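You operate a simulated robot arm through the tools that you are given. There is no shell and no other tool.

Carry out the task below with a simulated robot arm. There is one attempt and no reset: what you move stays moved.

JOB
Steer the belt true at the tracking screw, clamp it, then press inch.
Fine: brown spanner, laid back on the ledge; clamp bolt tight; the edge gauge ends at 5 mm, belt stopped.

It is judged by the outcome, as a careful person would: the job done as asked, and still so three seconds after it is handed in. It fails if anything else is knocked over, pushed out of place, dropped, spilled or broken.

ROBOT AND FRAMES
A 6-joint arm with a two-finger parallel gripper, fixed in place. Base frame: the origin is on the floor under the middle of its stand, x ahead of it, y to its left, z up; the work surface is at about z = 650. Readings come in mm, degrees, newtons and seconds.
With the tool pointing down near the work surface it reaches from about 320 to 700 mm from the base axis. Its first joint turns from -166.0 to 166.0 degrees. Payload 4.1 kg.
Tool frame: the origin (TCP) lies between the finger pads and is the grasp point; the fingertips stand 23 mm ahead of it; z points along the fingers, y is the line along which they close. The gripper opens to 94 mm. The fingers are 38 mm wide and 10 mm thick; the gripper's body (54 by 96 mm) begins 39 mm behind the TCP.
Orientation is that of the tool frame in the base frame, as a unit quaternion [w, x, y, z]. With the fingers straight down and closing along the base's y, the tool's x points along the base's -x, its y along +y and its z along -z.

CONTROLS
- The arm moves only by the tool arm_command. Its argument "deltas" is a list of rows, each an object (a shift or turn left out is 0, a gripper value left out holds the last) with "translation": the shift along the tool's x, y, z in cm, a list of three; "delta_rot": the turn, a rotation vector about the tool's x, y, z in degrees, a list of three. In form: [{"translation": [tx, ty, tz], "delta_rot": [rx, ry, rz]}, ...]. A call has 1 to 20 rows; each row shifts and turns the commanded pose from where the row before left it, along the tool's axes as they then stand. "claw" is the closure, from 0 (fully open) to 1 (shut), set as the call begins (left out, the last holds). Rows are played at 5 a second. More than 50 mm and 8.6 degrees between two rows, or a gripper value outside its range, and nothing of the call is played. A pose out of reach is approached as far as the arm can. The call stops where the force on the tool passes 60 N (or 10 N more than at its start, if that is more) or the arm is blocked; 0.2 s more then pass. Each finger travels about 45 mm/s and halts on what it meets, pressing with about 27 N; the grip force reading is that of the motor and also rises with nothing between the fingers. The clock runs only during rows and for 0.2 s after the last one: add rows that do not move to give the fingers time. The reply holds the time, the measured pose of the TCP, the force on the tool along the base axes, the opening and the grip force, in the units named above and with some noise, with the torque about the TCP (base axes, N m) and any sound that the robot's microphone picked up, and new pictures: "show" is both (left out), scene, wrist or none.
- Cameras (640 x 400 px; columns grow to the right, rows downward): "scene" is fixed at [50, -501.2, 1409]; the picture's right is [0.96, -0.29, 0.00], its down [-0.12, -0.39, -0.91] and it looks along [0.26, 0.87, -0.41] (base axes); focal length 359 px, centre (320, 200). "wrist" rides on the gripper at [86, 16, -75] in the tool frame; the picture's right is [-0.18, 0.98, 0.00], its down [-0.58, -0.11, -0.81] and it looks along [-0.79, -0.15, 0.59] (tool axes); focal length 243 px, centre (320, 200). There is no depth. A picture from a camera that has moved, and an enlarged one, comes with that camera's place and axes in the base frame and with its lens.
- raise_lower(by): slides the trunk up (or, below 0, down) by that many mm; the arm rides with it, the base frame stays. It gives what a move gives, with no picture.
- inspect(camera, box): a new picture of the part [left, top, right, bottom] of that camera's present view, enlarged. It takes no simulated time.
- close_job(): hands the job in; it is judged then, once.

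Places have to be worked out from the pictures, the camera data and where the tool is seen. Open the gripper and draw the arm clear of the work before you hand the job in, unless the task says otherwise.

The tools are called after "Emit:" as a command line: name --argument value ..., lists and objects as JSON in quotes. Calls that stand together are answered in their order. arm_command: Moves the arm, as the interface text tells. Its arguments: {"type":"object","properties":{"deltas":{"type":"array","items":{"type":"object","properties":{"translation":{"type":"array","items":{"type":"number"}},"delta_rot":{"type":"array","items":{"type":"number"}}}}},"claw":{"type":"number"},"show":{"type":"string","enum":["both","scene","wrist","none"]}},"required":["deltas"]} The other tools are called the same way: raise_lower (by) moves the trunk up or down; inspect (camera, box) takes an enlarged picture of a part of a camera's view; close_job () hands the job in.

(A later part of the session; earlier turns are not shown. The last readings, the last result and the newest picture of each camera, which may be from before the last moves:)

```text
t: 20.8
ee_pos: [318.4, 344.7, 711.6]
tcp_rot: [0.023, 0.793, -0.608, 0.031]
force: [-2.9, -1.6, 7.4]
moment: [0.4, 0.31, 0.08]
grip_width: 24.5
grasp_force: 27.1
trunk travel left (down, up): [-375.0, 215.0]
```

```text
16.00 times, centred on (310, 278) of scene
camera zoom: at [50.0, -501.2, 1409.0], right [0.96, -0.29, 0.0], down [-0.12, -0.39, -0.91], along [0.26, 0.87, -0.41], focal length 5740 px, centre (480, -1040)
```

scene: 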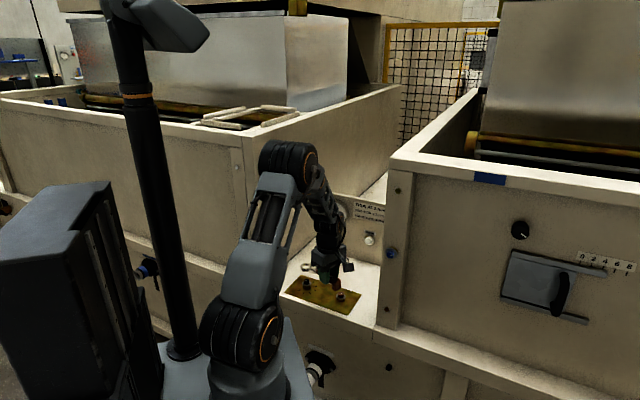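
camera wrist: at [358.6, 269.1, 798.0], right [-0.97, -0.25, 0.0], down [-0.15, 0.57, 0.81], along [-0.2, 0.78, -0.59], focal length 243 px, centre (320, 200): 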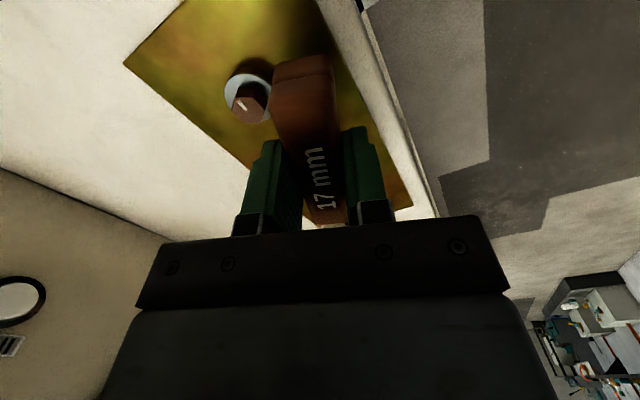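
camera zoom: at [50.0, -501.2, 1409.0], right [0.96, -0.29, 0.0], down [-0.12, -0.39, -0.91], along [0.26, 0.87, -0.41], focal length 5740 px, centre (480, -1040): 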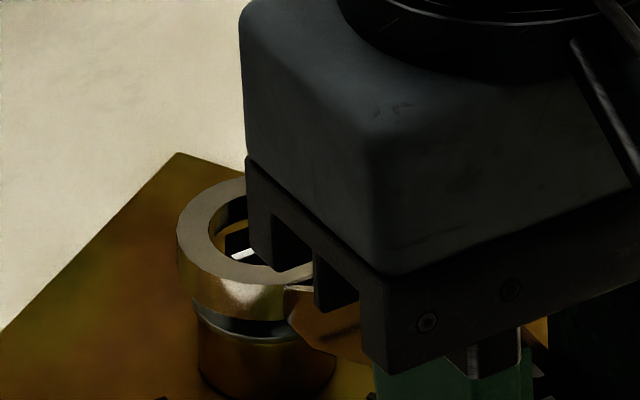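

There's light contact again, but the ring looks about 2–3 mm lower than before. I'll re-read statically and look from the wrist as well.

Emit:
arm_command --deltas '[{}]'

Emit:
inspect --camera "scene" --box '[280, 240, 360, 310]'

```text
t: 21.2
ee_pos: [318.6, 344.5, 711.5]
tcp_rot: [0.023, 0.793, -0.608, 0.031]
force: [-3.0, -1.5, 8.5]
moment: [0.38, 0.24, 0.08]
grip_width: 24.6
grasp_force: 26.7
trunk travel left (down, up): [-375.0, 215.0]
camera wrist: at [323.1, 263.1, 792.3], right [-1.0, -0.08, -0.02], down [-0.06, 0.65, 0.76], along [-0.05, 0.76, -0.65], focal length 243 px, centre (320, 200)
```

scene: 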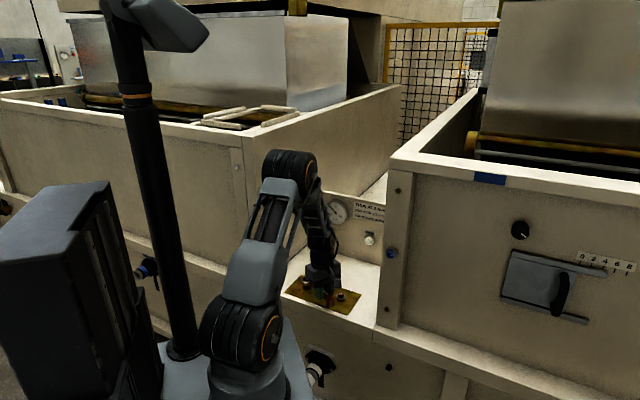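
wrist: 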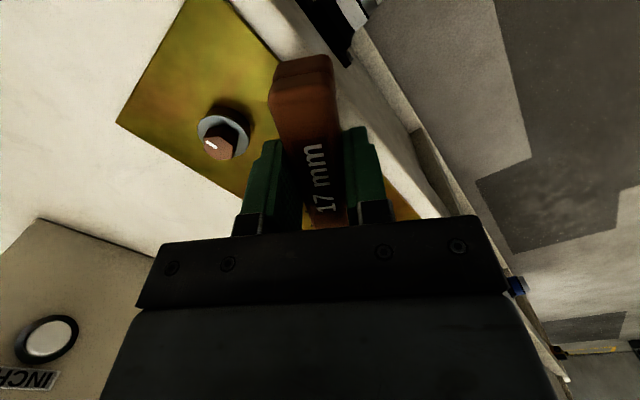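

```text
5.71 times, centred on (320, 275) of scene
camera zoom: at [50.0, -501.2, 1409.0], right [0.96, -0.29, 0.0], down [-0.12, -0.39, -0.91], along [0.26, 0.87, -0.41], focal length 2050 px, centre (320, -229)
```

zoom: 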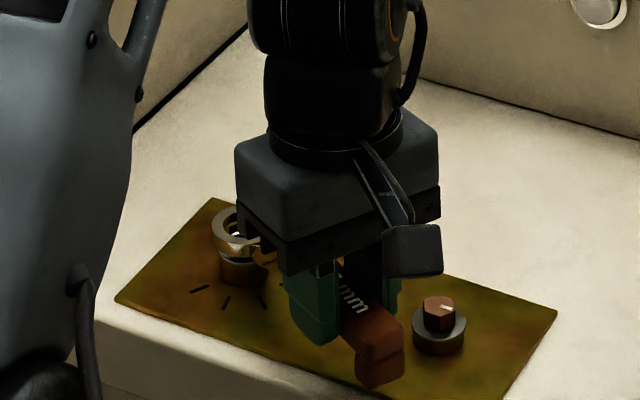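

Readings are steady at about 8 N upward. I'll lower another 2 mm and see whether the ring slides down over the hex.

Emit:
arm_command --deltas '[{"translation": [-0.015, 0, 0.2]}, {}]' --show "none"

Emit:
inspect --camera "scene" --box '[295, 267, 325, 288]'

```text
t: 21.8
ee_pos: [317.4, 345.4, 710.8]
tcp_rot: [0.021, 0.792, -0.609, 0.03]
force: [-3.0, -1.3, 21.7]
moment: [0.02, 0.09, 0.04]
grip_width: 24.5
grasp_force: 27.3
trunk travel left (down, up): [-375.0, 215.0]
```

```text
16.00 times, centred on (310, 278) of scene
camera zoom: at [50.0, -501.2, 1409.0], right [0.96, -0.29, 0.0], down [-0.12, -0.39, -0.91], along [0.26, 0.87, -0.41], focal length 5740 px, centre (480, -1040)
```

zoom: 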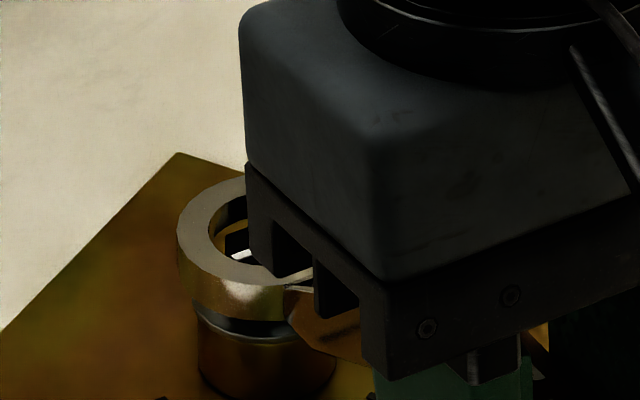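

Moment at the TCP dropped to near zero while the force rose to 22 N. That means the ring has started over the hex at this angle and is wedging from tilt. I'll unload by raising 2 mm, then pitch the ring end down.

Emit:
arm_command --deltas '[{"translation": [0.015, 0, -0.2]}, {"translation": [0, 0, -0.05]}, {"delta_rot": [0, 1.0, 0]}, {}]' --show "none"

Emit:
inspect --camera "scene" --box '[295, 267, 325, 288]'

```text
t: 22.8
ee_pos: [318.4, 345.0, 710.3]
tcp_rot: [0.029, 0.793, -0.608, 0.037]
force: [-1.9, 3.7, 3.8]
moment: [0.71, 0.23, 0.14]
grip_width: 24.5
grasp_force: 26.7
trunk travel left (down, up): [-375.0, 215.0]
```

```text
16.00 times, centred on (310, 278) of scene
camera zoom: at [50.0, -501.2, 1409.0], right [0.96, -0.29, 0.0], down [-0.12, -0.39, -0.91], along [0.26, 0.87, -0.41], focal length 5740 px, centre (480, -1040)
```

zoom: 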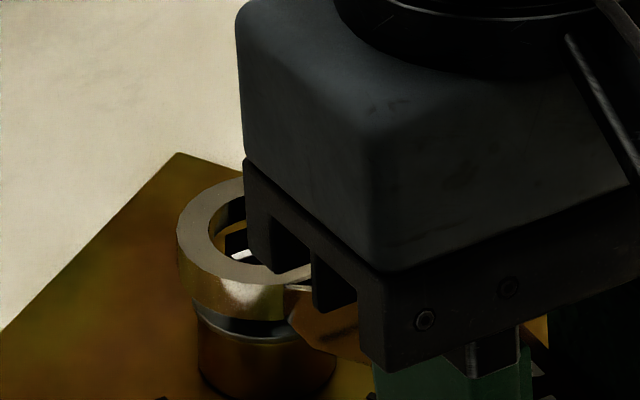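

The ring hasn't moved further. I'll check the gauge and try a small clockwise turn of 4° to see whether the screw follows.

Emit:
arm_command --deltas '[{"translation": [0, 0.37, 0], "delta_rot": [-0.19, 0, 2.0]}, {"translation": [0, 0.37, 0], "delta_rot": [-0.19, 0, 2.0]}, {}]' --show "none"

Emit:
inspect --camera "scene" --box '[295, 267, 325, 288]'

Emit:
inspect --camera "scene" --box '[318, 190, 378, 230]'

```text
t: 23.6
ee_pos: [311.3, 343.2, 711.1]
tcp_rot: [0.03, 0.771, -0.635, 0.037]
force: [-5.1, 0.3, 3.7]
moment: [0.32, 0.21, 0.75]
grip_width: 24.6
grasp_force: 26.7
trunk travel left (down, up): [-375.0, 215.0]
```

```text
16.00 times, centred on (310, 278) of scene
camera zoom: at [50.0, -501.2, 1409.0], right [0.96, -0.29, 0.0], down [-0.12, -0.39, -0.91], along [0.26, 0.87, -0.41], focal length 5740 px, centre (480, -1040)
```

zoom: 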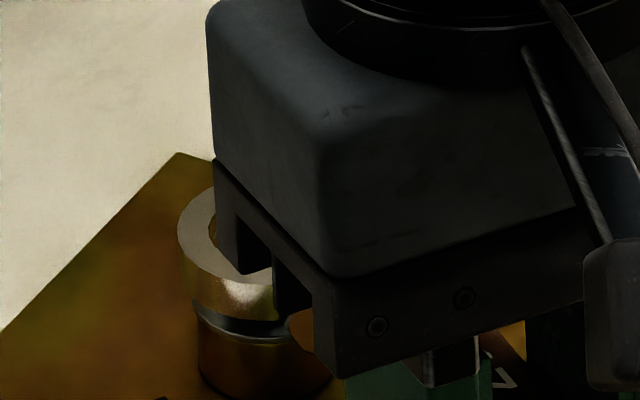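

```text
10.00 times, centred on (348, 210) of scene
camera zoom: at [50.0, -501.2, 1409.0], right [0.96, -0.29, 0.0], down [-0.12, -0.39, -0.91], along [0.26, 0.87, -0.41], focal length 3587 px, centre (40, 100)
```

zoom: 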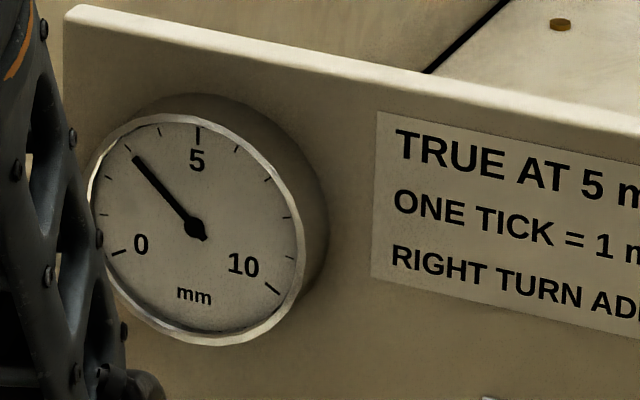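

The gauge clearly reads 3.0. The small turn gave a reaction moment, so I'll turn 8° further and watch the torque and gauge.

Emit:
arm_command --deltas '[{"translation": [-0.02, 0.74, 0], "delta_rot": [-0.37, 0, 4.0]}, {"translation": [-0.02, 0.74, 0], "delta_rot": [-0.37, 0, 4.0]}, {}]' --show "none"

Emit:
inspect --camera "scene" --box '[295, 267, 325, 288]'

Emit:
inspect --camera "scene" --box '[318, 190, 378, 230]'

```text
t: 24.4
ee_pos: [297.4, 341.0, 711.9]
tcp_rot: [0.033, 0.724, -0.688, 0.035]
force: [0.0, -0.3, -1.6]
moment: [-0.08, -0.02, -0.07]
grip_width: 24.5
grasp_force: 27.4
trunk travel left (down, up): [-375.0, 215.0]
```

```text
16.00 times, centred on (310, 278) of scene
camera zoom: at [50.0, -501.2, 1409.0], right [0.96, -0.29, 0.0], down [-0.12, -0.39, -0.91], along [0.26, 0.87, -0.41], focal length 5740 px, centre (480, -1040)
```

zoom: 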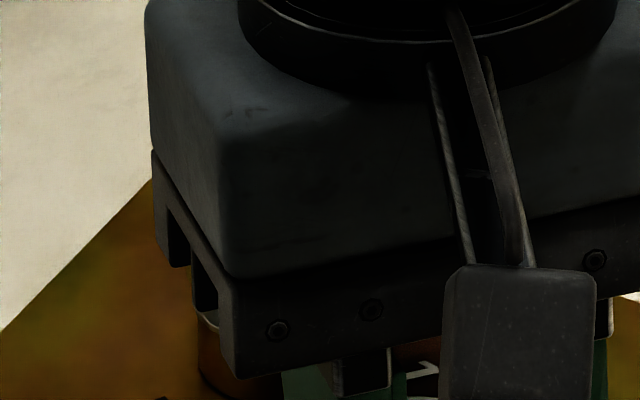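

```text
10.00 times, centred on (348, 210) of scene
camera zoom: at [50.0, -501.2, 1409.0], right [0.96, -0.29, 0.0], down [-0.12, -0.39, -0.91], along [0.26, 0.87, -0.41], focal length 3587 px, centre (40, 100)
```

zoom: 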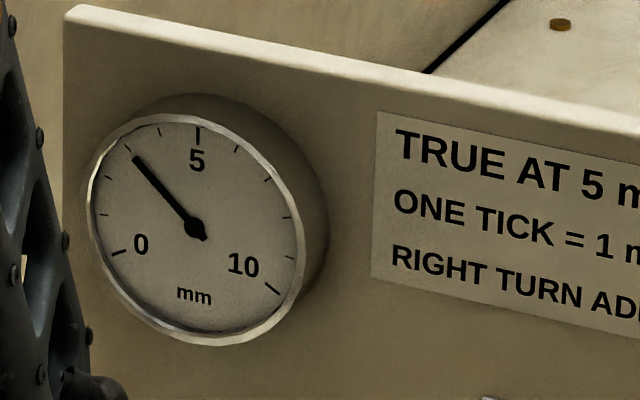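

No torque and the gauge is unchanged, so the ring isn't really engaged and the spanner has tilted in my grip. I'll lift off, straighten the tool, and set the spanner flat on the free ledge to re-grip it level.

Emit:
arm_command --deltas '[{"translation": [0.28, 0, -2.98]}, {"translation": [0.28, 0, -2.98]}, {"delta_rot": [0, -5.4, 0]}, {"delta_rot": [0, 0, -6.05]}, {"delta_rot": [0, 0, -6.05]}, {}, {}]'

Emit:
inspect --camera "scene" --box '[285, 240, 365, 310]'

```text
t: 26.0
ee_pos: [296.5, 340.6, 770.1]
tcp_rot: [0.0, 0.794, -0.608, 0.0]
force: [0.5, 0.4, -0.6]
moment: [-0.01, -0.02, -0.02]
grip_width: 24.5
grasp_force: 27.3
trunk travel left (down, up): [-375.0, 215.0]
camera wrist: at [303.0, 252.6, 844.8], right [-1.0, -0.08, 0.0], down [-0.05, 0.59, 0.81], along [-0.06, 0.8, -0.59], focal length 243 px, centre (320, 200)
```

scene: 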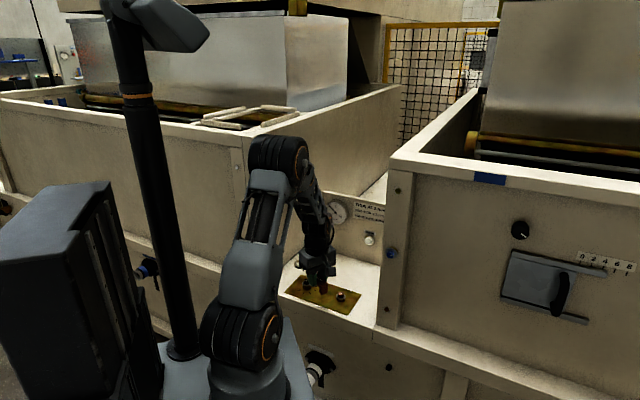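
wrist: 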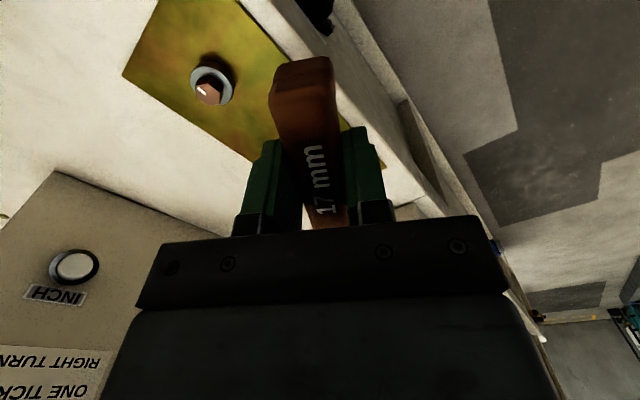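

```text
5.71 times, centred on (325, 275) of scene
camera zoom: at [50.0, -501.2, 1409.0], right [0.96, -0.29, 0.0], down [-0.12, -0.39, -0.91], along [0.26, 0.87, -0.41], focal length 2050 px, centre (291, -229)
```

zoom: 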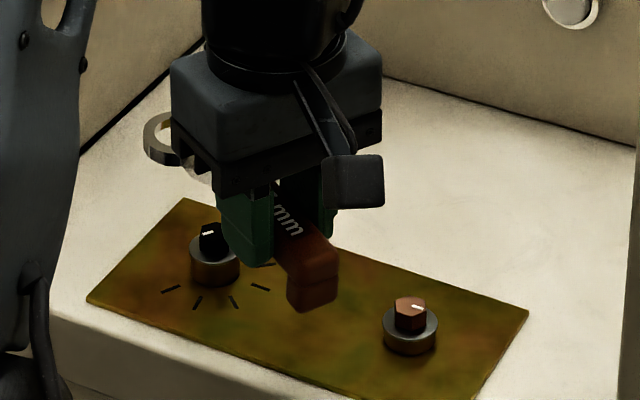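

The black hex is visible again. I'll check its mark angle against the original before moving off.

Emit:
inspect --camera "scene" --box '[300, 265, 330, 288]'

```text
16.00 times, centred on (315, 276) of scene
camera zoom: at [50.0, -501.2, 1409.0], right [0.96, -0.29, 0.0], down [-0.12, -0.39, -0.91], along [0.26, 0.87, -0.41], focal length 5740 px, centre (400, -1024)
```

zoom: 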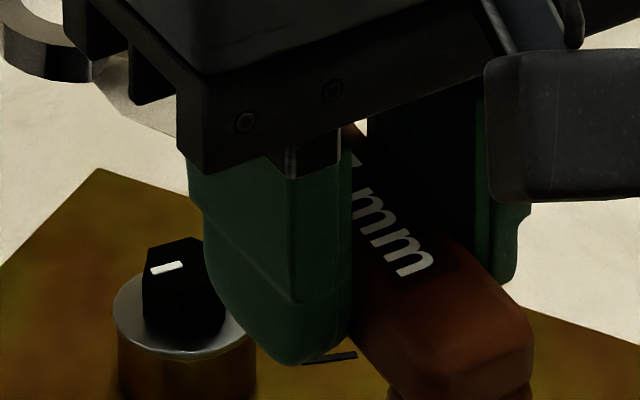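

The mark has turned about 10–12° clockwise (from about 192° to 181°), so the screw did follow the ring at that angle, and the gauge doesn't move live. I'll re-level the spanner on the free ledge before doing the real turn.

Emit:
arm_command --deltas '[{"translation": [-1.44, -4.06, 0]}, {"translation": [-1.44, -4.06, 0]}, {"translation": [-1.44, -4.06, 0]}, {"translation": [-1.44, -4.06, 0]}, {}, {"translation": [0, 0, 3]}, {"translation": [0, 0, 2.5]}, {}, {}]'

Emit:
inspect --camera "scene" --box '[300, 230, 380, 300]'

```text
t: 28.0
ee_pos: [437.9, 438.5, 717.4]
tcp_rot: [0.0, 0.794, -0.608, 0.0]
force: [-0.5, -0.9, -0.6]
moment: [-0.01, -0.02, -0.01]
grip_width: 24.6
grasp_force: 27.1
trunk travel left (down, up): [-375.0, 215.0]
camera wrist: at [444.4, 352.3, 791.1], right [-1.0, -0.08, 0.0], down [-0.05, 0.59, 0.81], along [-0.06, 0.8, -0.59], focal length 243 px, centre (320, 200)
```

scene: 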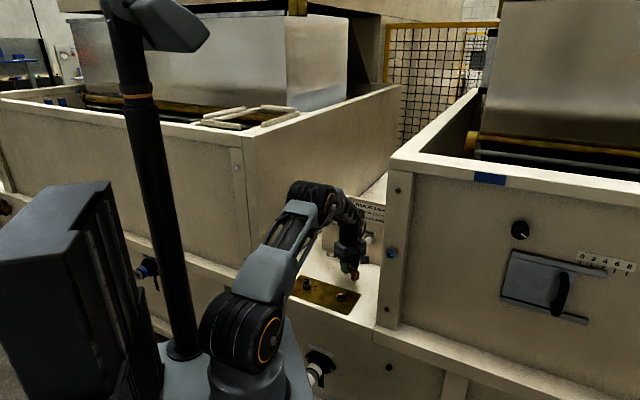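
wrist: 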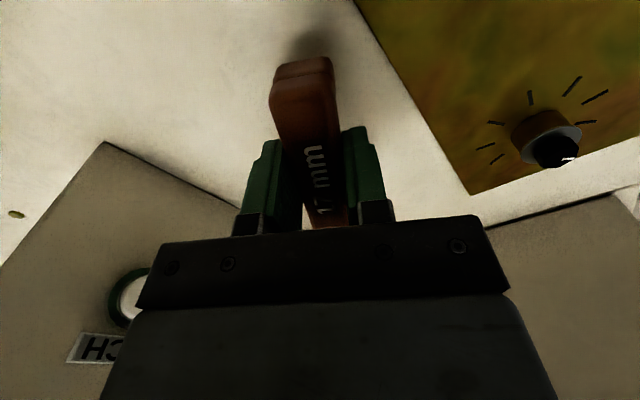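

```text
5.71 times, centred on (340, 265) of scene
camera zoom: at [50.0, -501.2, 1409.0], right [0.96, -0.29, 0.0], down [-0.12, -0.39, -0.91], along [0.26, 0.87, -0.41], focal length 2050 px, centre (206, -171)
```

zoom: 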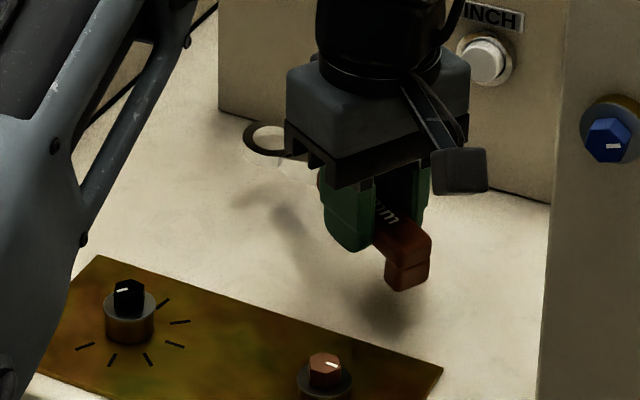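

Now I'll lower to the ledge. The foot should touch first and level the spanner at about TCP z = 685.

Emit:
arm_command --deltas '[{"translation": [0, 0, 1.5]}, {"translation": [0, 0, 1.0]}, {"translation": [0, 0, 0.4]}, {"translation": [0, 0, 0.2]}, {}]' --show "none"

Emit:
inspect --camera "scene" --box '[310, 235, 370, 285]'

```text
t: 29.2
ee_pos: [439.5, 440.3, 686.9]
tcp_rot: [-0.002, 0.794, -0.607, 0.0]
force: [-2.2, -1.1, 12.4]
moment: [-0.6, -0.04, -0.03]
grip_width: 24.6
grasp_force: 27.1
trunk travel left (down, up): [-375.0, 215.0]
```

```text
8.00 times, centred on (340, 260) of scene
camera zoom: at [50.0, -501.2, 1409.0], right [0.96, -0.29, 0.0], down [-0.12, -0.39, -0.91], along [0.26, 0.87, -0.41], focal length 2870 px, centre (160, -280)
```

zoom: 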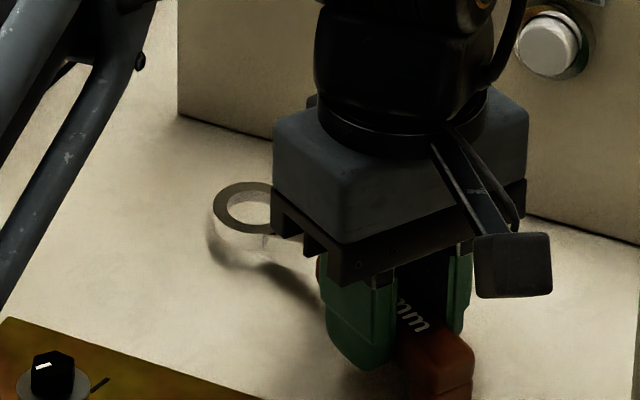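

The foot is pressing with 12 N and the ring is a few mm up. I'll lower the last bit, open the fingers so it settles flat, then grip again.

Emit:
arm_command --deltas '[{"translation": [0, 0, 0.1]}, {}]' --show "none"

Emit:
arm_command --deltas '[{}, {}, {}, {}]' --claw 0.45

Emit:
inspect --camera "scene" --box '[310, 235, 370, 285]'

```text
t: 29.8
ee_pos: [439.4, 440.4, 685.5]
tcp_rot: [-0.002, 0.794, -0.608, 0.0]
force: [0.4, 2.8, 15.1]
moment: [-0.6, -0.14, 0.09]
grip_width: 25.0
grasp_force: 26.6
trunk travel left (down, up): [-375.0, 215.0]
```

```text
t: 30.8
ee_pos: [439.3, 440.8, 683.6]
tcp_rot: [0.0, 0.794, -0.608, 0.0]
force: [-0.8, 0.4, -0.7]
moment: [-0.02, 0.02, -0.02]
grip_width: 51.8
grasp_force: 0.0
trunk travel left (down, up): [-375.0, 215.0]
camera wrist: at [445.3, 352.4, 758.4], right [-1.0, -0.08, 0.0], down [-0.05, 0.59, 0.81], along [-0.06, 0.8, -0.59], focal length 243 px, centre (320, 200)
```

scene: 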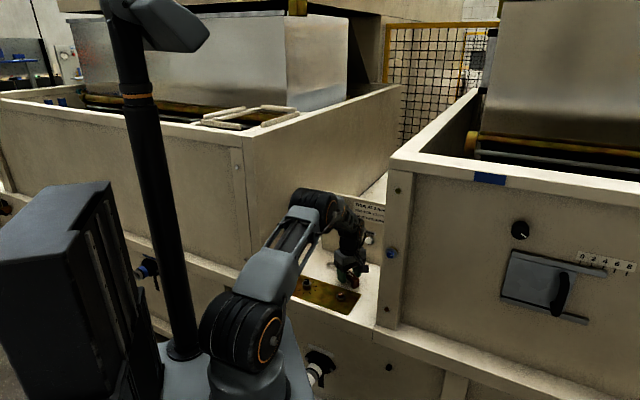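
wrist: 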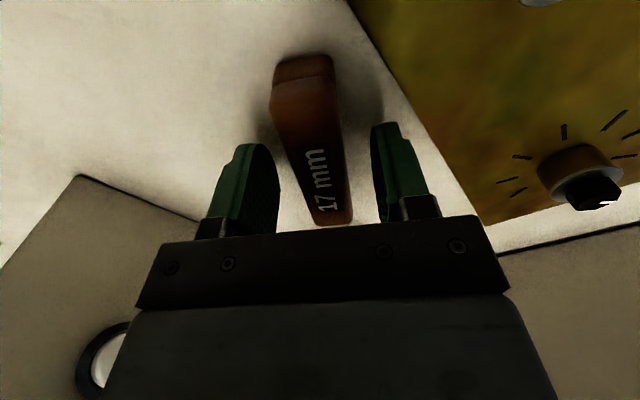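

```text
8.00 times, centred on (340, 260) of scene
camera zoom: at [50.0, -501.2, 1409.0], right [0.96, -0.29, 0.0], down [-0.12, -0.39, -0.91], along [0.26, 0.87, -0.41], focal length 2870 px, centre (160, -280)
```

zoom: 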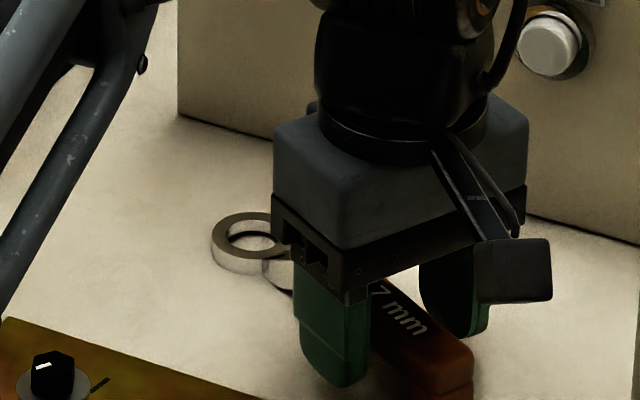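

The spanner is flat on the ledge and the tool is vertical. I'll re-grip and lift.

Emit:
arm_command --deltas '[{}, {}, {}, {}, {}]' --claw 1.0 --show "none"

Emit:
arm_command --deltas '[{"translation": [0, 0, -1]}, {"translation": [0, 0, -2.5]}, {"translation": [0, 0, -2.5]}, {"translation": [0, 0, -1]}, {}, {}]' --show "none"

Emit:
inspect --camera "scene" --box '[295, 225, 375, 295]'

Emit:
inspect --camera "wrist" --box '[460, 80, 620, 200]'

```text
t: 32.0
ee_pos: [440.4, 439.6, 684.1]
tcp_rot: [0.0, 0.793, -0.609, 0.0]
force: [0.0, 0.3, 0.2]
moment: [-0.04, -0.03, 0.01]
grip_width: 24.5
grasp_force: 26.6
trunk travel left (down, up): [-375.0, 215.0]
```

```text
t: 33.4
ee_pos: [439.5, 439.4, 753.3]
tcp_rot: [0.0, 0.794, -0.608, 0.0]
force: [-0.1, 1.0, -1.3]
moment: [-0.01, 0.03, 0.01]
grip_width: 24.4
grasp_force: 26.7
trunk travel left (down, up): [-375.0, 215.0]
```

```text
5.71 times, centred on (335, 260) of scene
camera zoom: at [50.0, -501.2, 1409.0], right [0.96, -0.29, 0.0], down [-0.12, -0.39, -0.91], along [0.26, 0.87, -0.41], focal length 2050 px, centre (234, -143)
```

zoom: 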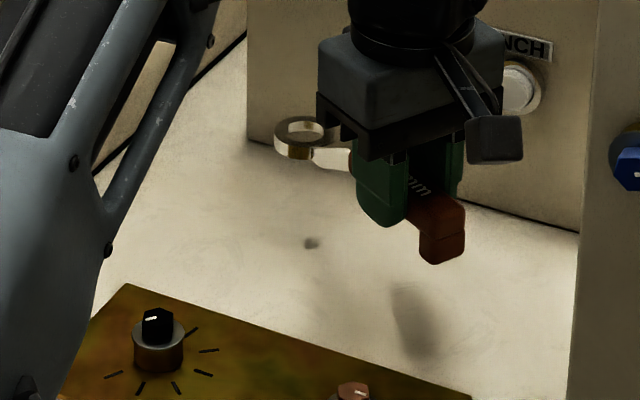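

```text
3.33 times, centred on (540, 140) of wrist
camera zoom: at [445.7, 352.1, 828.2], right [-1.0, -0.08, 0.0], down [-0.05, 0.59, 0.81], along [-0.06, 0.8, -0.59], focal length 809 px, centre (-413, 400)
```

zoom: 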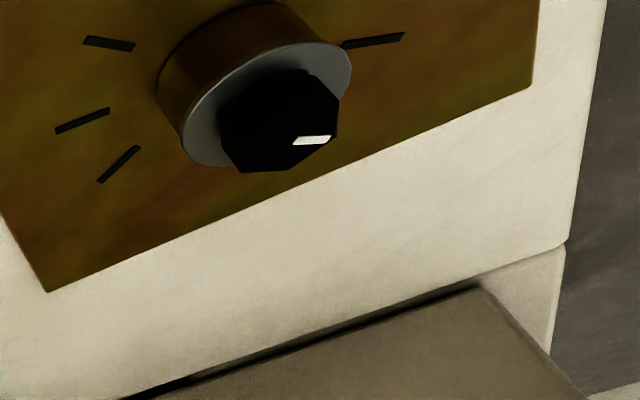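

The spanner is held level. I'll check the hex mark carefully in an unobstructed scene zoom to see whether it actually turned.

Emit:
inspect --camera "scene" --box '[297, 267, 327, 287]'

Emit:
inspect --camera "wrist" --box '[510, 95, 580, 140]'

```text
16.00 times, centred on (312, 277) of scene
camera zoom: at [50.0, -501.2, 1409.0], right [0.96, -0.29, 0.0], down [-0.12, -0.39, -0.91], along [0.26, 0.87, -0.41], focal length 5740 px, centre (448, -1032)
```

zoom: 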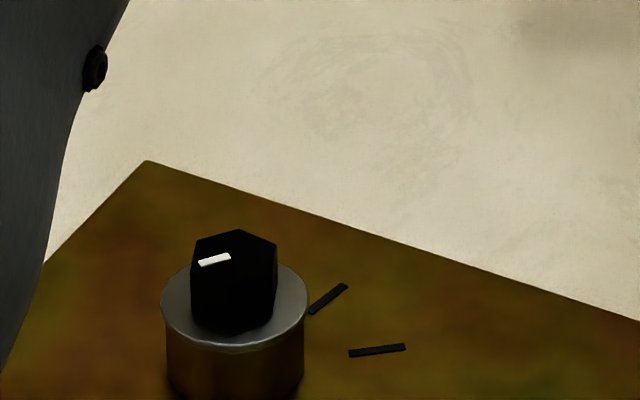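

```text
8.89 times, centred on (545, 118) of wrist
camera zoom: at [445.7, 352.1, 828.2], right [-1.0, -0.08, 0.0], down [-0.05, 0.59, 0.81], along [-0.06, 0.8, -0.59], focal length 2157 px, centre (-1680, 933)
```

zoom: 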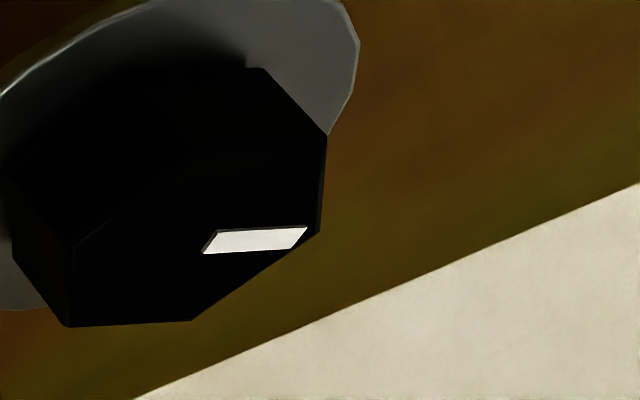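

The mark is now at about 184°, so the screw has turned a little. Taking mark angle = 315° − 40°·g, 3 mm was 195° and 5 mm needs 115°. I'll bring the ring back over the hex at 295°, where I can see it, to check alignment.

Emit:
arm_command --deltas '[{"translation": [1.94, 4.11, 0]}, {"translation": [1.94, 4.11, 0]}, {"translation": [1.94, 4.11, 0]}, {"delta_rot": [0, 0, -5]}, {"delta_rot": [0, 0, -5]}, {}, {"translation": [0, 0, 1.5]}, {"translation": [0, 0, 1.5]}, {}, {}]' --show "none"

Emit:
inspect --camera "scene" --box '[295, 267, 325, 288]'

Emit:
arm_command --deltas '[{}]' --show "none"

```text
t: 35.6
ee_pos: [333.8, 351.0, 723.1]
tcp_rot: [0.0, 0.844, -0.536, 0.0]
force: [0.6, -0.2, -0.9]
moment: [0.0, -0.05, -0.01]
grip_width: 24.6
grasp_force: 27.2
trunk travel left (down, up): [-375.0, 215.0]
```

```text
16.00 times, centred on (310, 278) of scene
camera zoom: at [50.0, -501.2, 1409.0], right [0.96, -0.29, 0.0], down [-0.12, -0.39, -0.91], along [0.26, 0.87, -0.41], focal length 5740 px, centre (480, -1040)
```

zoom: 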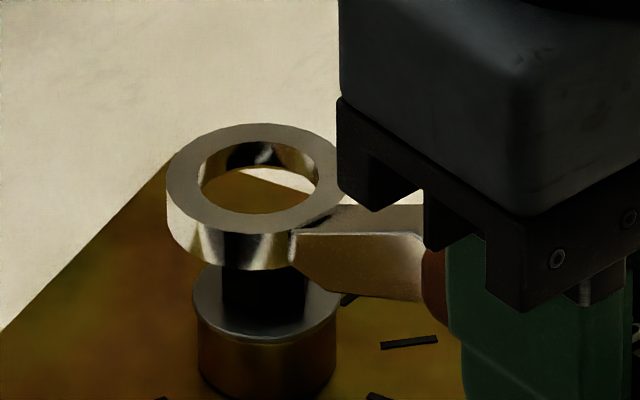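

```text
t: 36.0
ee_pos: [335.6, 351.1, 724.2]
tcp_rot: [0.0, 0.844, -0.537, 0.0]
force: [-0.3, -0.2, -1.1]
moment: [-0.02, 0.01, 0.02]
grip_width: 24.4
grasp_force: 26.9
trunk travel left (down, up): [-375.0, 215.0]
```

The ring needs about +2 mm in x and +2.4 mm in y. I'll apply that and recheck before rotating to the matching angle.

Emit:
arm_command --deltas '[{"translation": [-0.13, -0.29, 0]}, {"translation": [0, 0, 0.8]}, {}, {}]' --show "none"

Emit:
inspect --camera "scene" --box '[295, 267, 325, 288]'

Emit:
arm_command --deltas '[{}]' --show "none"

```text
t: 37.0
ee_pos: [336.6, 353.7, 716.5]
tcp_rot: [0.001, 0.844, -0.536, 0.0]
force: [-0.1, 0.1, -1.2]
moment: [0.01, 0.0, 0.0]
grip_width: 24.8
grasp_force: 26.8
trunk travel left (down, up): [-375.0, 215.0]
```

```text
16.00 times, centred on (310, 278) of scene
camera zoom: at [50.0, -501.2, 1409.0], right [0.96, -0.29, 0.0], down [-0.12, -0.39, -0.91], along [0.26, 0.87, -0.41], focal length 5740 px, centre (480, -1040)
```

zoom: 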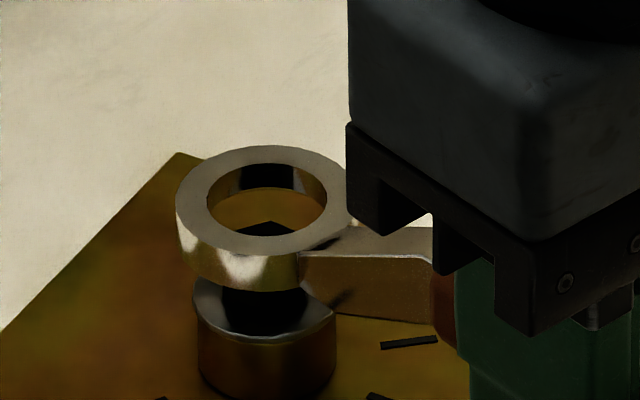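

```text
t: 37.4
ee_pos: [336.6, 353.9, 716.0]
tcp_rot: [0.0, 0.844, -0.537, -0.001]
force: [0.1, 0.9, -0.4]
moment: [0.0, -0.02, -0.02]
grip_width: 24.4
grasp_force: 26.3
trunk travel left (down, up): [-375.0, 215.0]
```

Aligned within about 0.5 mm. Now I'll swing 21° clockwise about the ring centre to 274° and lower gently to touch.

Emit:
arm_command --deltas '[{"translation": [-0.08, 1.32, 0], "delta_rot": [0, 0, 7]}, {"translation": [-0.08, 1.32, 0], "delta_rot": [0, 0, 7]}, {"translation": [-0.08, 1.32, 0], "delta_rot": [0, 0, 7]}, {}, {"translation": [0, 0, 0.4]}, {"translation": [0, 0, 0.2]}, {"translation": [0, 0, 0.2]}, {}]' --show "none"

Emit:
inspect --camera "scene" --box '[295, 267, 325, 288]'

```text
t: 39.2
ee_pos: [299.2, 342.6, 707.8]
tcp_rot: [0.0, 0.731, -0.682, 0.0]
force: [-2.6, -8.9, 7.5]
moment: [0.62, 0.18, 0.36]
grip_width: 24.7
grasp_force: 27.0
trunk travel left (down, up): [-375.0, 215.0]
```

```text
16.00 times, centred on (310, 278) of scene
camera zoom: at [50.0, -501.2, 1409.0], right [0.96, -0.29, 0.0], down [-0.12, -0.39, -0.91], along [0.26, 0.87, -0.41], focal length 5740 px, centre (480, -1040)
```

zoom: 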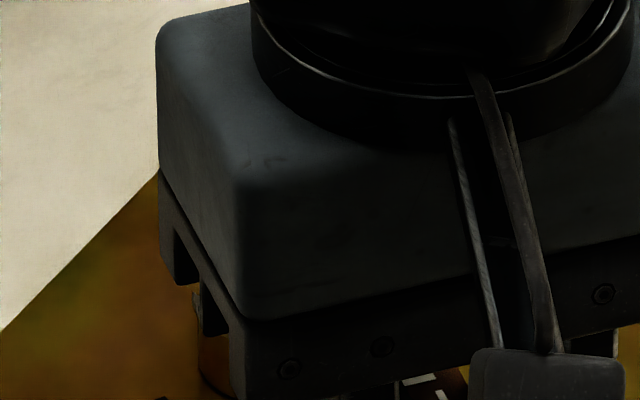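

Contact at about 7.5 N again near the hex-top height. I'll wiggle the yaw a little under this light pressure to feel whether the ring drops or grips the hex.

Emit:
arm_command --deltas '[{"translation": [-0.01, 0.38, 0], "delta_rot": [0, 0, 2]}, {"translation": [-0.01, 0.38, 0], "delta_rot": [0, 0, 2]}, {}]' --show "none"

Emit:
arm_command --deltas '[{"translation": [-0.01, -0.38, 0], "delta_rot": [0, 0, -2]}, {"translation": [-0.01, -0.38, 0], "delta_rot": [0, 0, -2]}, {"translation": [-0.01, -0.38, 0], "delta_rot": [0, 0, -2]}, {"translation": [-0.01, -0.38, 0], "delta_rot": [0, 0, -2]}, {}]' --show "none"

```text
t: 40.0
ee_pos: [291.1, 340.8, 707.8]
tcp_rot: [0.001, -0.707, 0.707, 0.001]
force: [-3.4, -12.6, 7.2]
moment: [0.45, 0.16, 0.35]
grip_width: 24.5
grasp_force: 26.3
trunk travel left (down, up): [-375.0, 215.0]
```

```text
t: 41.2
ee_pos: [306.1, 344.4, 708.3]
tcp_rot: [0.0, 0.755, -0.656, 0.0]
force: [-4.2, -7.7, 3.1]
moment: [0.15, 0.17, 0.47]
grip_width: 24.5
grasp_force: 26.6
trunk travel left (down, up): [-375.0, 215.0]
```

There's no torque on the hex, but a steady 8–12 N push toward −y means the ring sits too far away from me. I'll ease it 2 mm along that push and see if the force falls.

Emit:
arm_command --deltas '[{"translation": [0.19, 0.08, 0]}, {}, {}]' --show "none"

Emit:
inspect --camera "scene" --box '[295, 267, 325, 288]'

```text
t: 42.0
ee_pos: [304.0, 342.5, 709.2]
tcp_rot: [0.0, 0.755, -0.655, 0.0]
force: [0.4, 0.4, -1.2]
moment: [0.03, 0.01, 0.01]
grip_width: 24.7
grasp_force: 27.1
trunk travel left (down, up): [-375.0, 215.0]
```

```text
16.00 times, centred on (310, 278) of scene
camera zoom: at [50.0, -501.2, 1409.0], right [0.96, -0.29, 0.0], down [-0.12, -0.39, -0.91], along [0.26, 0.87, -0.41], focal length 5740 px, centre (480, -1040)
```

zoom: 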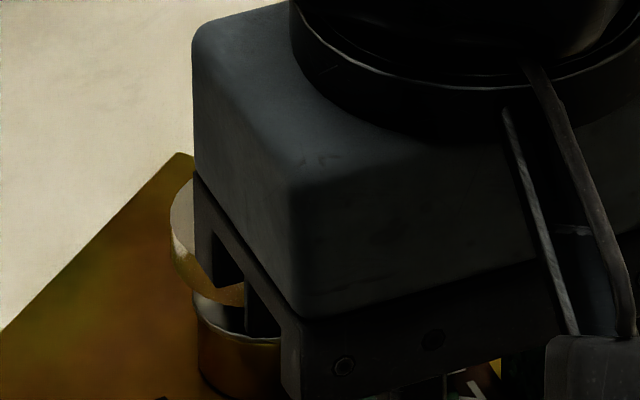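

The contact force vanished. I'll lower in 1–2 mm steps from here.

Emit:
arm_command --deltas '[{"translation": [0.0, -0.05, 0.15]}, {"translation": [0, 0, 0.15]}, {}]' --show "none"

Emit:
inspect --camera "scene" --box '[295, 267, 325, 288]'

```text
t: 42.8
ee_pos: [305.7, 341.9, 705.3]
tcp_rot: [-0.002, 0.755, -0.656, -0.001]
force: [-1.4, -4.5, 11.9]
moment: [0.6, 0.19, 0.23]
grip_width: 24.6
grasp_force: 27.1
trunk travel left (down, up): [-375.0, 215.0]
```

```text
16.00 times, centred on (310, 278) of scene
camera zoom: at [50.0, -501.2, 1409.0], right [0.96, -0.29, 0.0], down [-0.12, -0.39, -0.91], along [0.26, 0.87, -0.41], focal length 5740 px, centre (480, -1040)
```

zoom: 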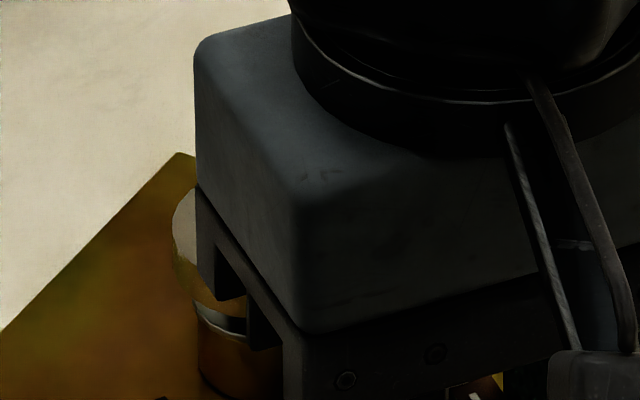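

The moment pattern shows the ring is partly over the hex (about 3 mm) but tilted far-side-up and wedging. I'll level it by raising the TCP 3 mm while pitching the ring end down 1.8°, then press again.

Emit:
arm_command --deltas '[{"translation": [0, 0, -0.3]}, {"delta_rot": [0, 1.8, 0]}, {}, {"translation": [-0.005, 0, 0.15]}, {}]' --show "none"

Emit:
inspect --camera "scene" --box '[295, 267, 325, 288]'

```text
t: 44.0
ee_pos: [306.6, 342.6, 705.8]
tcp_rot: [0.009, 0.755, -0.656, 0.011]
force: [-3.9, -4.6, 9.6]
moment: [0.73, 0.25, 0.28]
grip_width: 24.6
grasp_force: 26.9
trunk travel left (down, up): [-375.0, 215.0]
```

```text
16.00 times, centred on (310, 278) of scene
camera zoom: at [50.0, -501.2, 1409.0], right [0.96, -0.29, 0.0], down [-0.12, -0.39, -0.91], along [0.26, 0.87, -0.41], focal length 5740 px, centre (480, -1040)
```

zoom: 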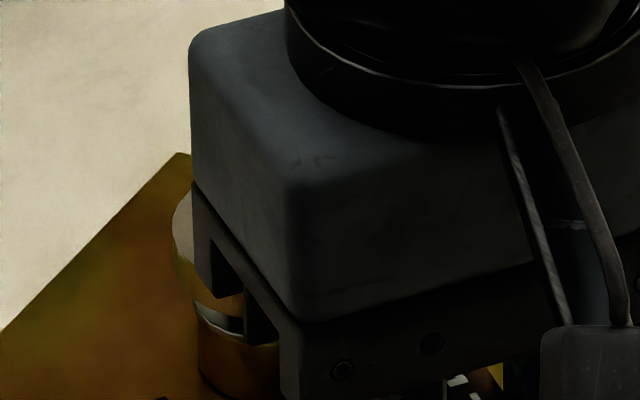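

I'll wiggle the yaw with this pressure to let the flats find each other, and watch height and torque.

Emit:
arm_command --deltas '[{"translation": [0, 0.38, 0], "delta_rot": [-0.06, 0, 2]}, {"translation": [0, 0.38, 0], "delta_rot": [-0.06, 0, 2]}, {}]' --show "none"

Emit:
arm_command --deltas '[{"translation": [0, 0.38, 0], "delta_rot": [-0.06, 0, 2]}, {"translation": [0, 0.38, 0], "delta_rot": [-0.06, 0, 2]}, {}]' --show "none"

Emit:
inspect --camera "scene" --box '[295, 267, 325, 288]'

```text
t: 44.8
ee_pos: [297.5, 341.3, 706.2]
tcp_rot: [0.011, 0.731, -0.682, 0.011]
force: [-0.8, -2.1, 5.3]
moment: [0.25, 0.04, 0.43]
grip_width: 24.4
grasp_force: 27.1
trunk travel left (down, up): [-375.0, 215.0]
```

```text
t: 45.6
ee_pos: [290.3, 342.7, 706.0]
tcp_rot: [0.011, 0.707, -0.707, 0.012]
force: [0.6, -0.3, 5.0]
moment: [0.01, 0.04, 0.25]
grip_width: 24.6
grasp_force: 26.9
trunk travel left (down, up): [-375.0, 215.0]
```

```text
16.00 times, centred on (310, 278) of scene
camera zoom: at [50.0, -501.2, 1409.0], right [0.96, -0.29, 0.0], down [-0.12, -0.39, -0.91], along [0.26, 0.87, -0.41], focal length 5740 px, centre (480, -1040)
```

zoom: 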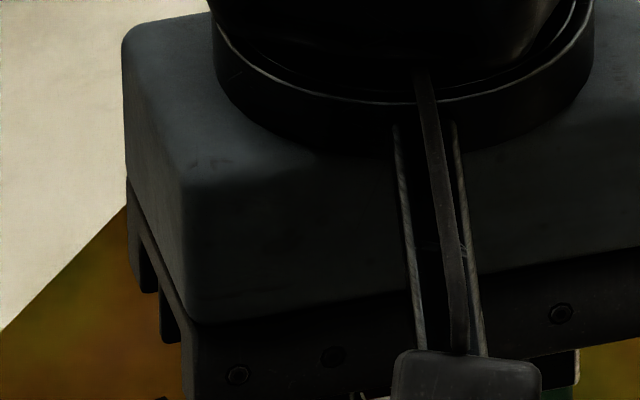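

There's now a steady resisting torque of about 0.3 Nm with tiny side forces at both readings, so the ring is engaged and turning the screw. I'll continue clockwise in 16° strokes, watching the torque.

Emit:
arm_command --deltas '[{"translation": [-0.026, 0.753, 0], "delta_rot": [-0.12, 0, 4]}, {"translation": [-0.026, 0.753, 0], "delta_rot": [-0.12, 0, 4]}, {"translation": [-0.026, 0.753, 0], "delta_rot": [-0.12, 0, 4]}, {"translation": [-0.026, 0.753, 0], "delta_rot": [-0.12, 0, 4]}, {}]' --show "none"

Emit:
inspect --camera "scene" --box '[280, 240, 360, 310]'

```text
t: 46.8
ee_pos: [260.3, 345.6, 706.4]
tcp_rot: [-0.012, -0.601, 0.799, -0.011]
force: [0.9, 1.9, -1.9]
moment: [-0.11, 0.03, 0.16]
grip_width: 24.5
grasp_force: 26.9
trunk travel left (down, up): [-375.0, 215.0]
```

```text
5.71 times, centred on (320, 275) of scene
camera zoom: at [50.0, -501.2, 1409.0], right [0.96, -0.29, 0.0], down [-0.12, -0.39, -0.91], along [0.26, 0.87, -0.41], focal length 2050 px, centre (320, -229)
```

zoom: 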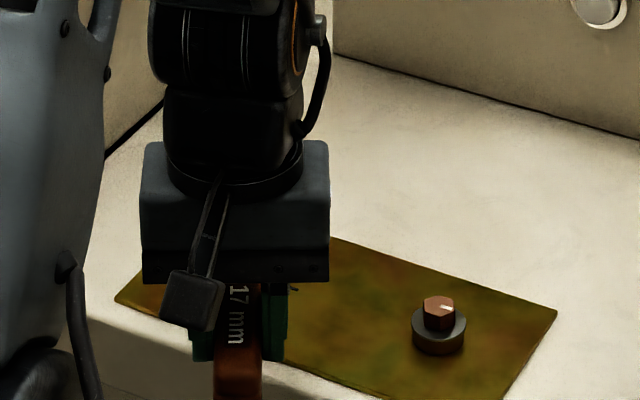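

The torque is still resisting slightly. I'll continue with a slight downward bias to keep the ring seated.

Emit:
arm_command --deltas '[{"translation": [0, 0, 0.12]}, {"translation": [-0.026, 0.753, 0], "delta_rot": [-0.12, 0, 4]}, {"translation": [-0.026, 0.753, 0], "delta_rot": [-0.12, 0, 4]}, {"translation": [-0.026, 0.753, 0], "delta_rot": [-0.12, 0, 4]}, {"translation": [-0.026, 0.753, 0], "delta_rot": [-0.12, 0, 4]}, {}]' --show "none"

Emit:
inspect --camera "scene" --box '[280, 240, 360, 310]'

```text
t: 48.2
ee_pos: [233.4, 356.7, 705.4]
tcp_rot: [-0.013, -0.484, 0.875, -0.008]
force: [2.7, -5.2, 21.5]
moment: [0.14, -0.07, -0.11]
grip_width: 24.6
grasp_force: 26.8
trunk travel left (down, up): [-375.0, 215.0]
```

```text
5.71 times, centred on (320, 275) of scene
camera zoom: at [50.0, -501.2, 1409.0], right [0.96, -0.29, 0.0], down [-0.12, -0.39, -0.91], along [0.26, 0.87, -0.41], focal length 2050 px, centre (320, -229)
```

zoom: 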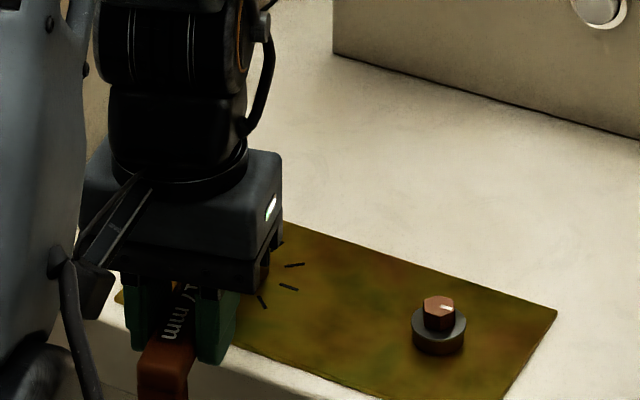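

Torque is about 0.4 Nm resisting clockwise, so the ring is still engaged, but the vertical load is high. I'll back off 1 mm and continue another 16°.

Emit:
arm_command --deltas '[{"translation": [0, 0, -0.09]}, {"translation": [-0.026, 0.753, 0], "delta_rot": [-0.12, 0, 4]}, {"translation": [-0.026, 0.753, 0], "delta_rot": [-0.12, 0, 4]}, {"translation": [-0.026, 0.753, 0], "delta_rot": [-0.12, 0, 4]}, {"translation": [-0.026, 0.753, 0], "delta_rot": [-0.12, 0, 4]}, {}]' --show "none"

Emit:
inspect --camera "scene" --box '[280, 240, 360, 310]'

Emit:
inspect --camera "scene" --box '[295, 267, 325, 288]'

```text
t: 49.6
ee_pos: [211.3, 376.3, 705.8]
tcp_rot: [-0.014, -0.359, 0.933, -0.007]
force: [3.2, -7.3, 3.6]
moment: [-0.46, 0.58, -0.46]
grip_width: 24.7
grasp_force: 27.2
trunk travel left (down, up): [-375.0, 215.0]
```

```text
5.71 times, centred on (320, 275) of scene
camera zoom: at [50.0, -501.2, 1409.0], right [0.96, -0.29, 0.0], down [-0.12, -0.39, -0.91], along [0.26, 0.87, -0.41], focal length 2050 px, centre (320, -229)
```

zoom: 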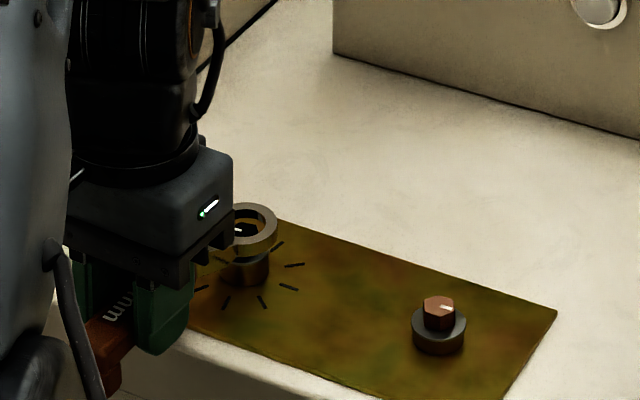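

```text
16.00 times, centred on (310, 278) of scene
camera zoom: at [50.0, -501.2, 1409.0], right [0.96, -0.29, 0.0], down [-0.12, -0.39, -0.91], along [0.26, 0.87, -0.41], focal length 5740 px, centre (480, -1040)
```

zoom: 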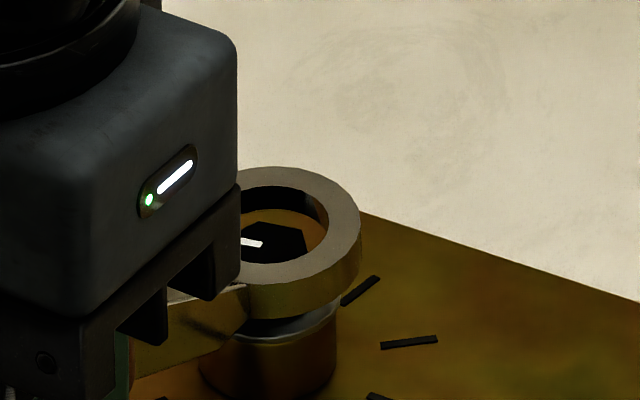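

The hex now sits 60° from its start: its corners look the same as originally and the mark is near 135°. The target is 115°, about 19° more, so I'll continue the stroke.

Emit:
arm_command --deltas '[{"translation": [-0.03, 0.89, 0], "delta_rot": [-0.14, 0, 4.75]}, {"translation": [-0.03, 0.89, 0], "delta_rot": [-0.14, 0, 4.75]}, {"translation": [-0.03, 0.89, 0], "delta_rot": [-0.14, 0, 4.75]}, {"translation": [-0.03, 0.89, 0], "delta_rot": [-0.14, 0, 4.75]}, {}]' --show "none"

Emit:
inspect --camera "scene" --box '[280, 240, 360, 310]'

Emit:
inspect --camera "scene" --box '[295, 267, 325, 288]'

```text
t: 50.8
ee_pos: [192.8, 406.4, 705.7]
tcp_rot: [-0.015, -0.198, 0.98, -0.004]
force: [8.0, -10.8, 4.0]
moment: [-0.14, 0.36, -1.07]
grip_width: 24.8
grasp_force: 26.6
trunk travel left (down, up): [-375.0, 215.0]
```

```text
5.71 times, centred on (320, 275) of scene
camera zoom: at [50.0, -501.2, 1409.0], right [0.96, -0.29, 0.0], down [-0.12, -0.39, -0.91], along [0.26, 0.87, -0.41], focal length 2050 px, centre (320, -229)
```

zoom: 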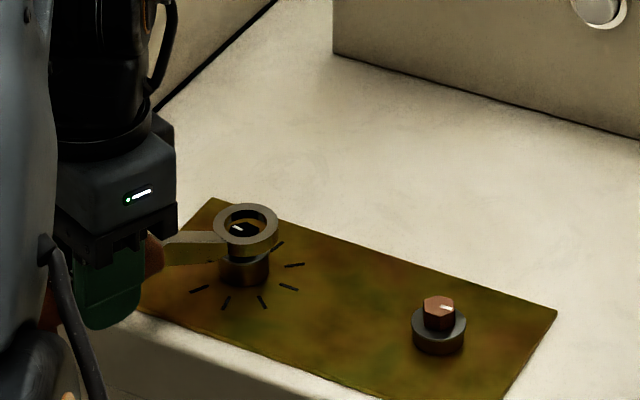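

```text
16.00 times, centred on (310, 278) of scene
camera zoom: at [50.0, -501.2, 1409.0], right [0.96, -0.29, 0.0], down [-0.12, -0.39, -0.91], along [0.26, 0.87, -0.41], focal length 5740 px, centre (480, -1040)
```

zoom: 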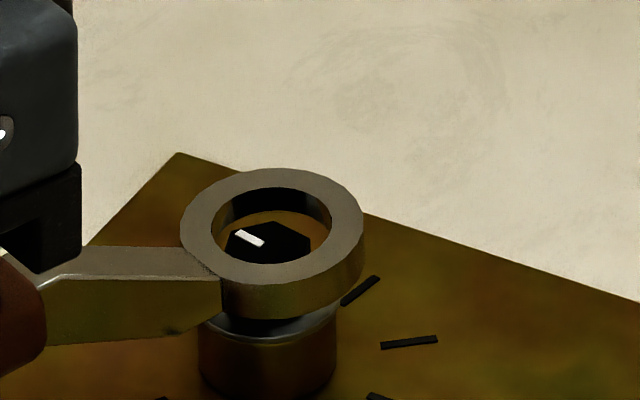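

The ring and hex are clearly visible now; torque is about 0.34 Nm and the mark is roughly at the target. I'll relieve the load by 1.5°, lift the ring straight off, and measure the mark unobstructed.

Emit:
arm_command --deltas '[{"translation": [0, -0.28, 0], "delta_rot": [0.05, 0, -1.5]}, {}, {"translation": [0.02, 0, -0.6]}, {"translation": [0.03, 0, -1.0]}, {"translation": [0.06, 0, -2.0]}, {}]' --show "none"

Emit:
inspect --camera "scene" --box '[295, 267, 325, 288]'

Emit:
inspect --camera "scene" --box '[265, 230, 345, 300]'

```text
t: 52.2
ee_pos: [192.2, 404.5, 742.8]
tcp_rot: [-0.015, -0.212, 0.977, -0.004]
force: [-0.3, 0.5, -0.8]
moment: [0.0, 0.01, 0.01]
grip_width: 24.5
grasp_force: 26.8
trunk travel left (down, up): [-375.0, 215.0]
```

```text
16.00 times, centred on (310, 278) of scene
camera zoom: at [50.0, -501.2, 1409.0], right [0.96, -0.29, 0.0], down [-0.12, -0.39, -0.91], along [0.26, 0.87, -0.41], focal length 5740 px, centre (480, -1040)
```

zoom: 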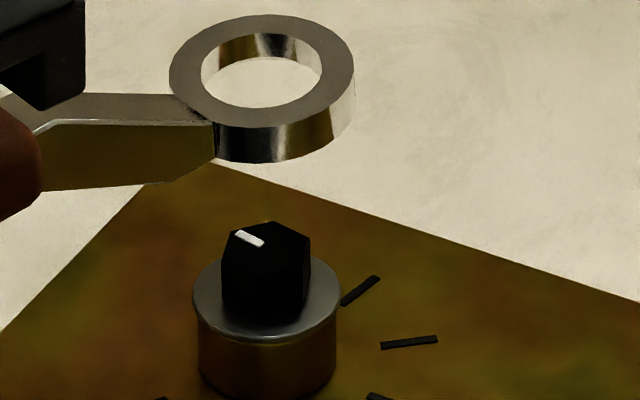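

```text
5.71 times, centred on (305, 265) of scene
camera zoom: at [50.0, -501.2, 1409.0], right [0.96, -0.29, 0.0], down [-0.12, -0.39, -0.91], along [0.26, 0.87, -0.41], focal length 2050 px, centre (406, -171)
```

zoom: 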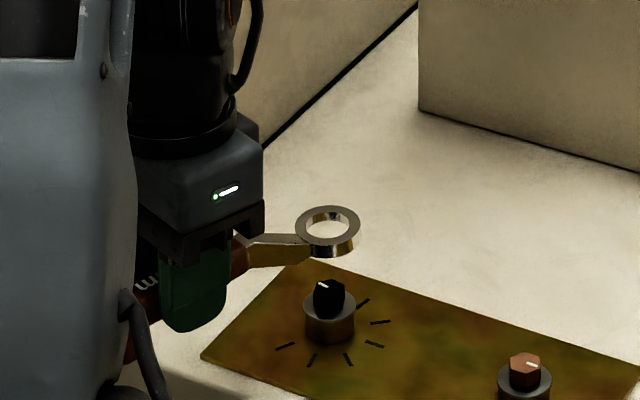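

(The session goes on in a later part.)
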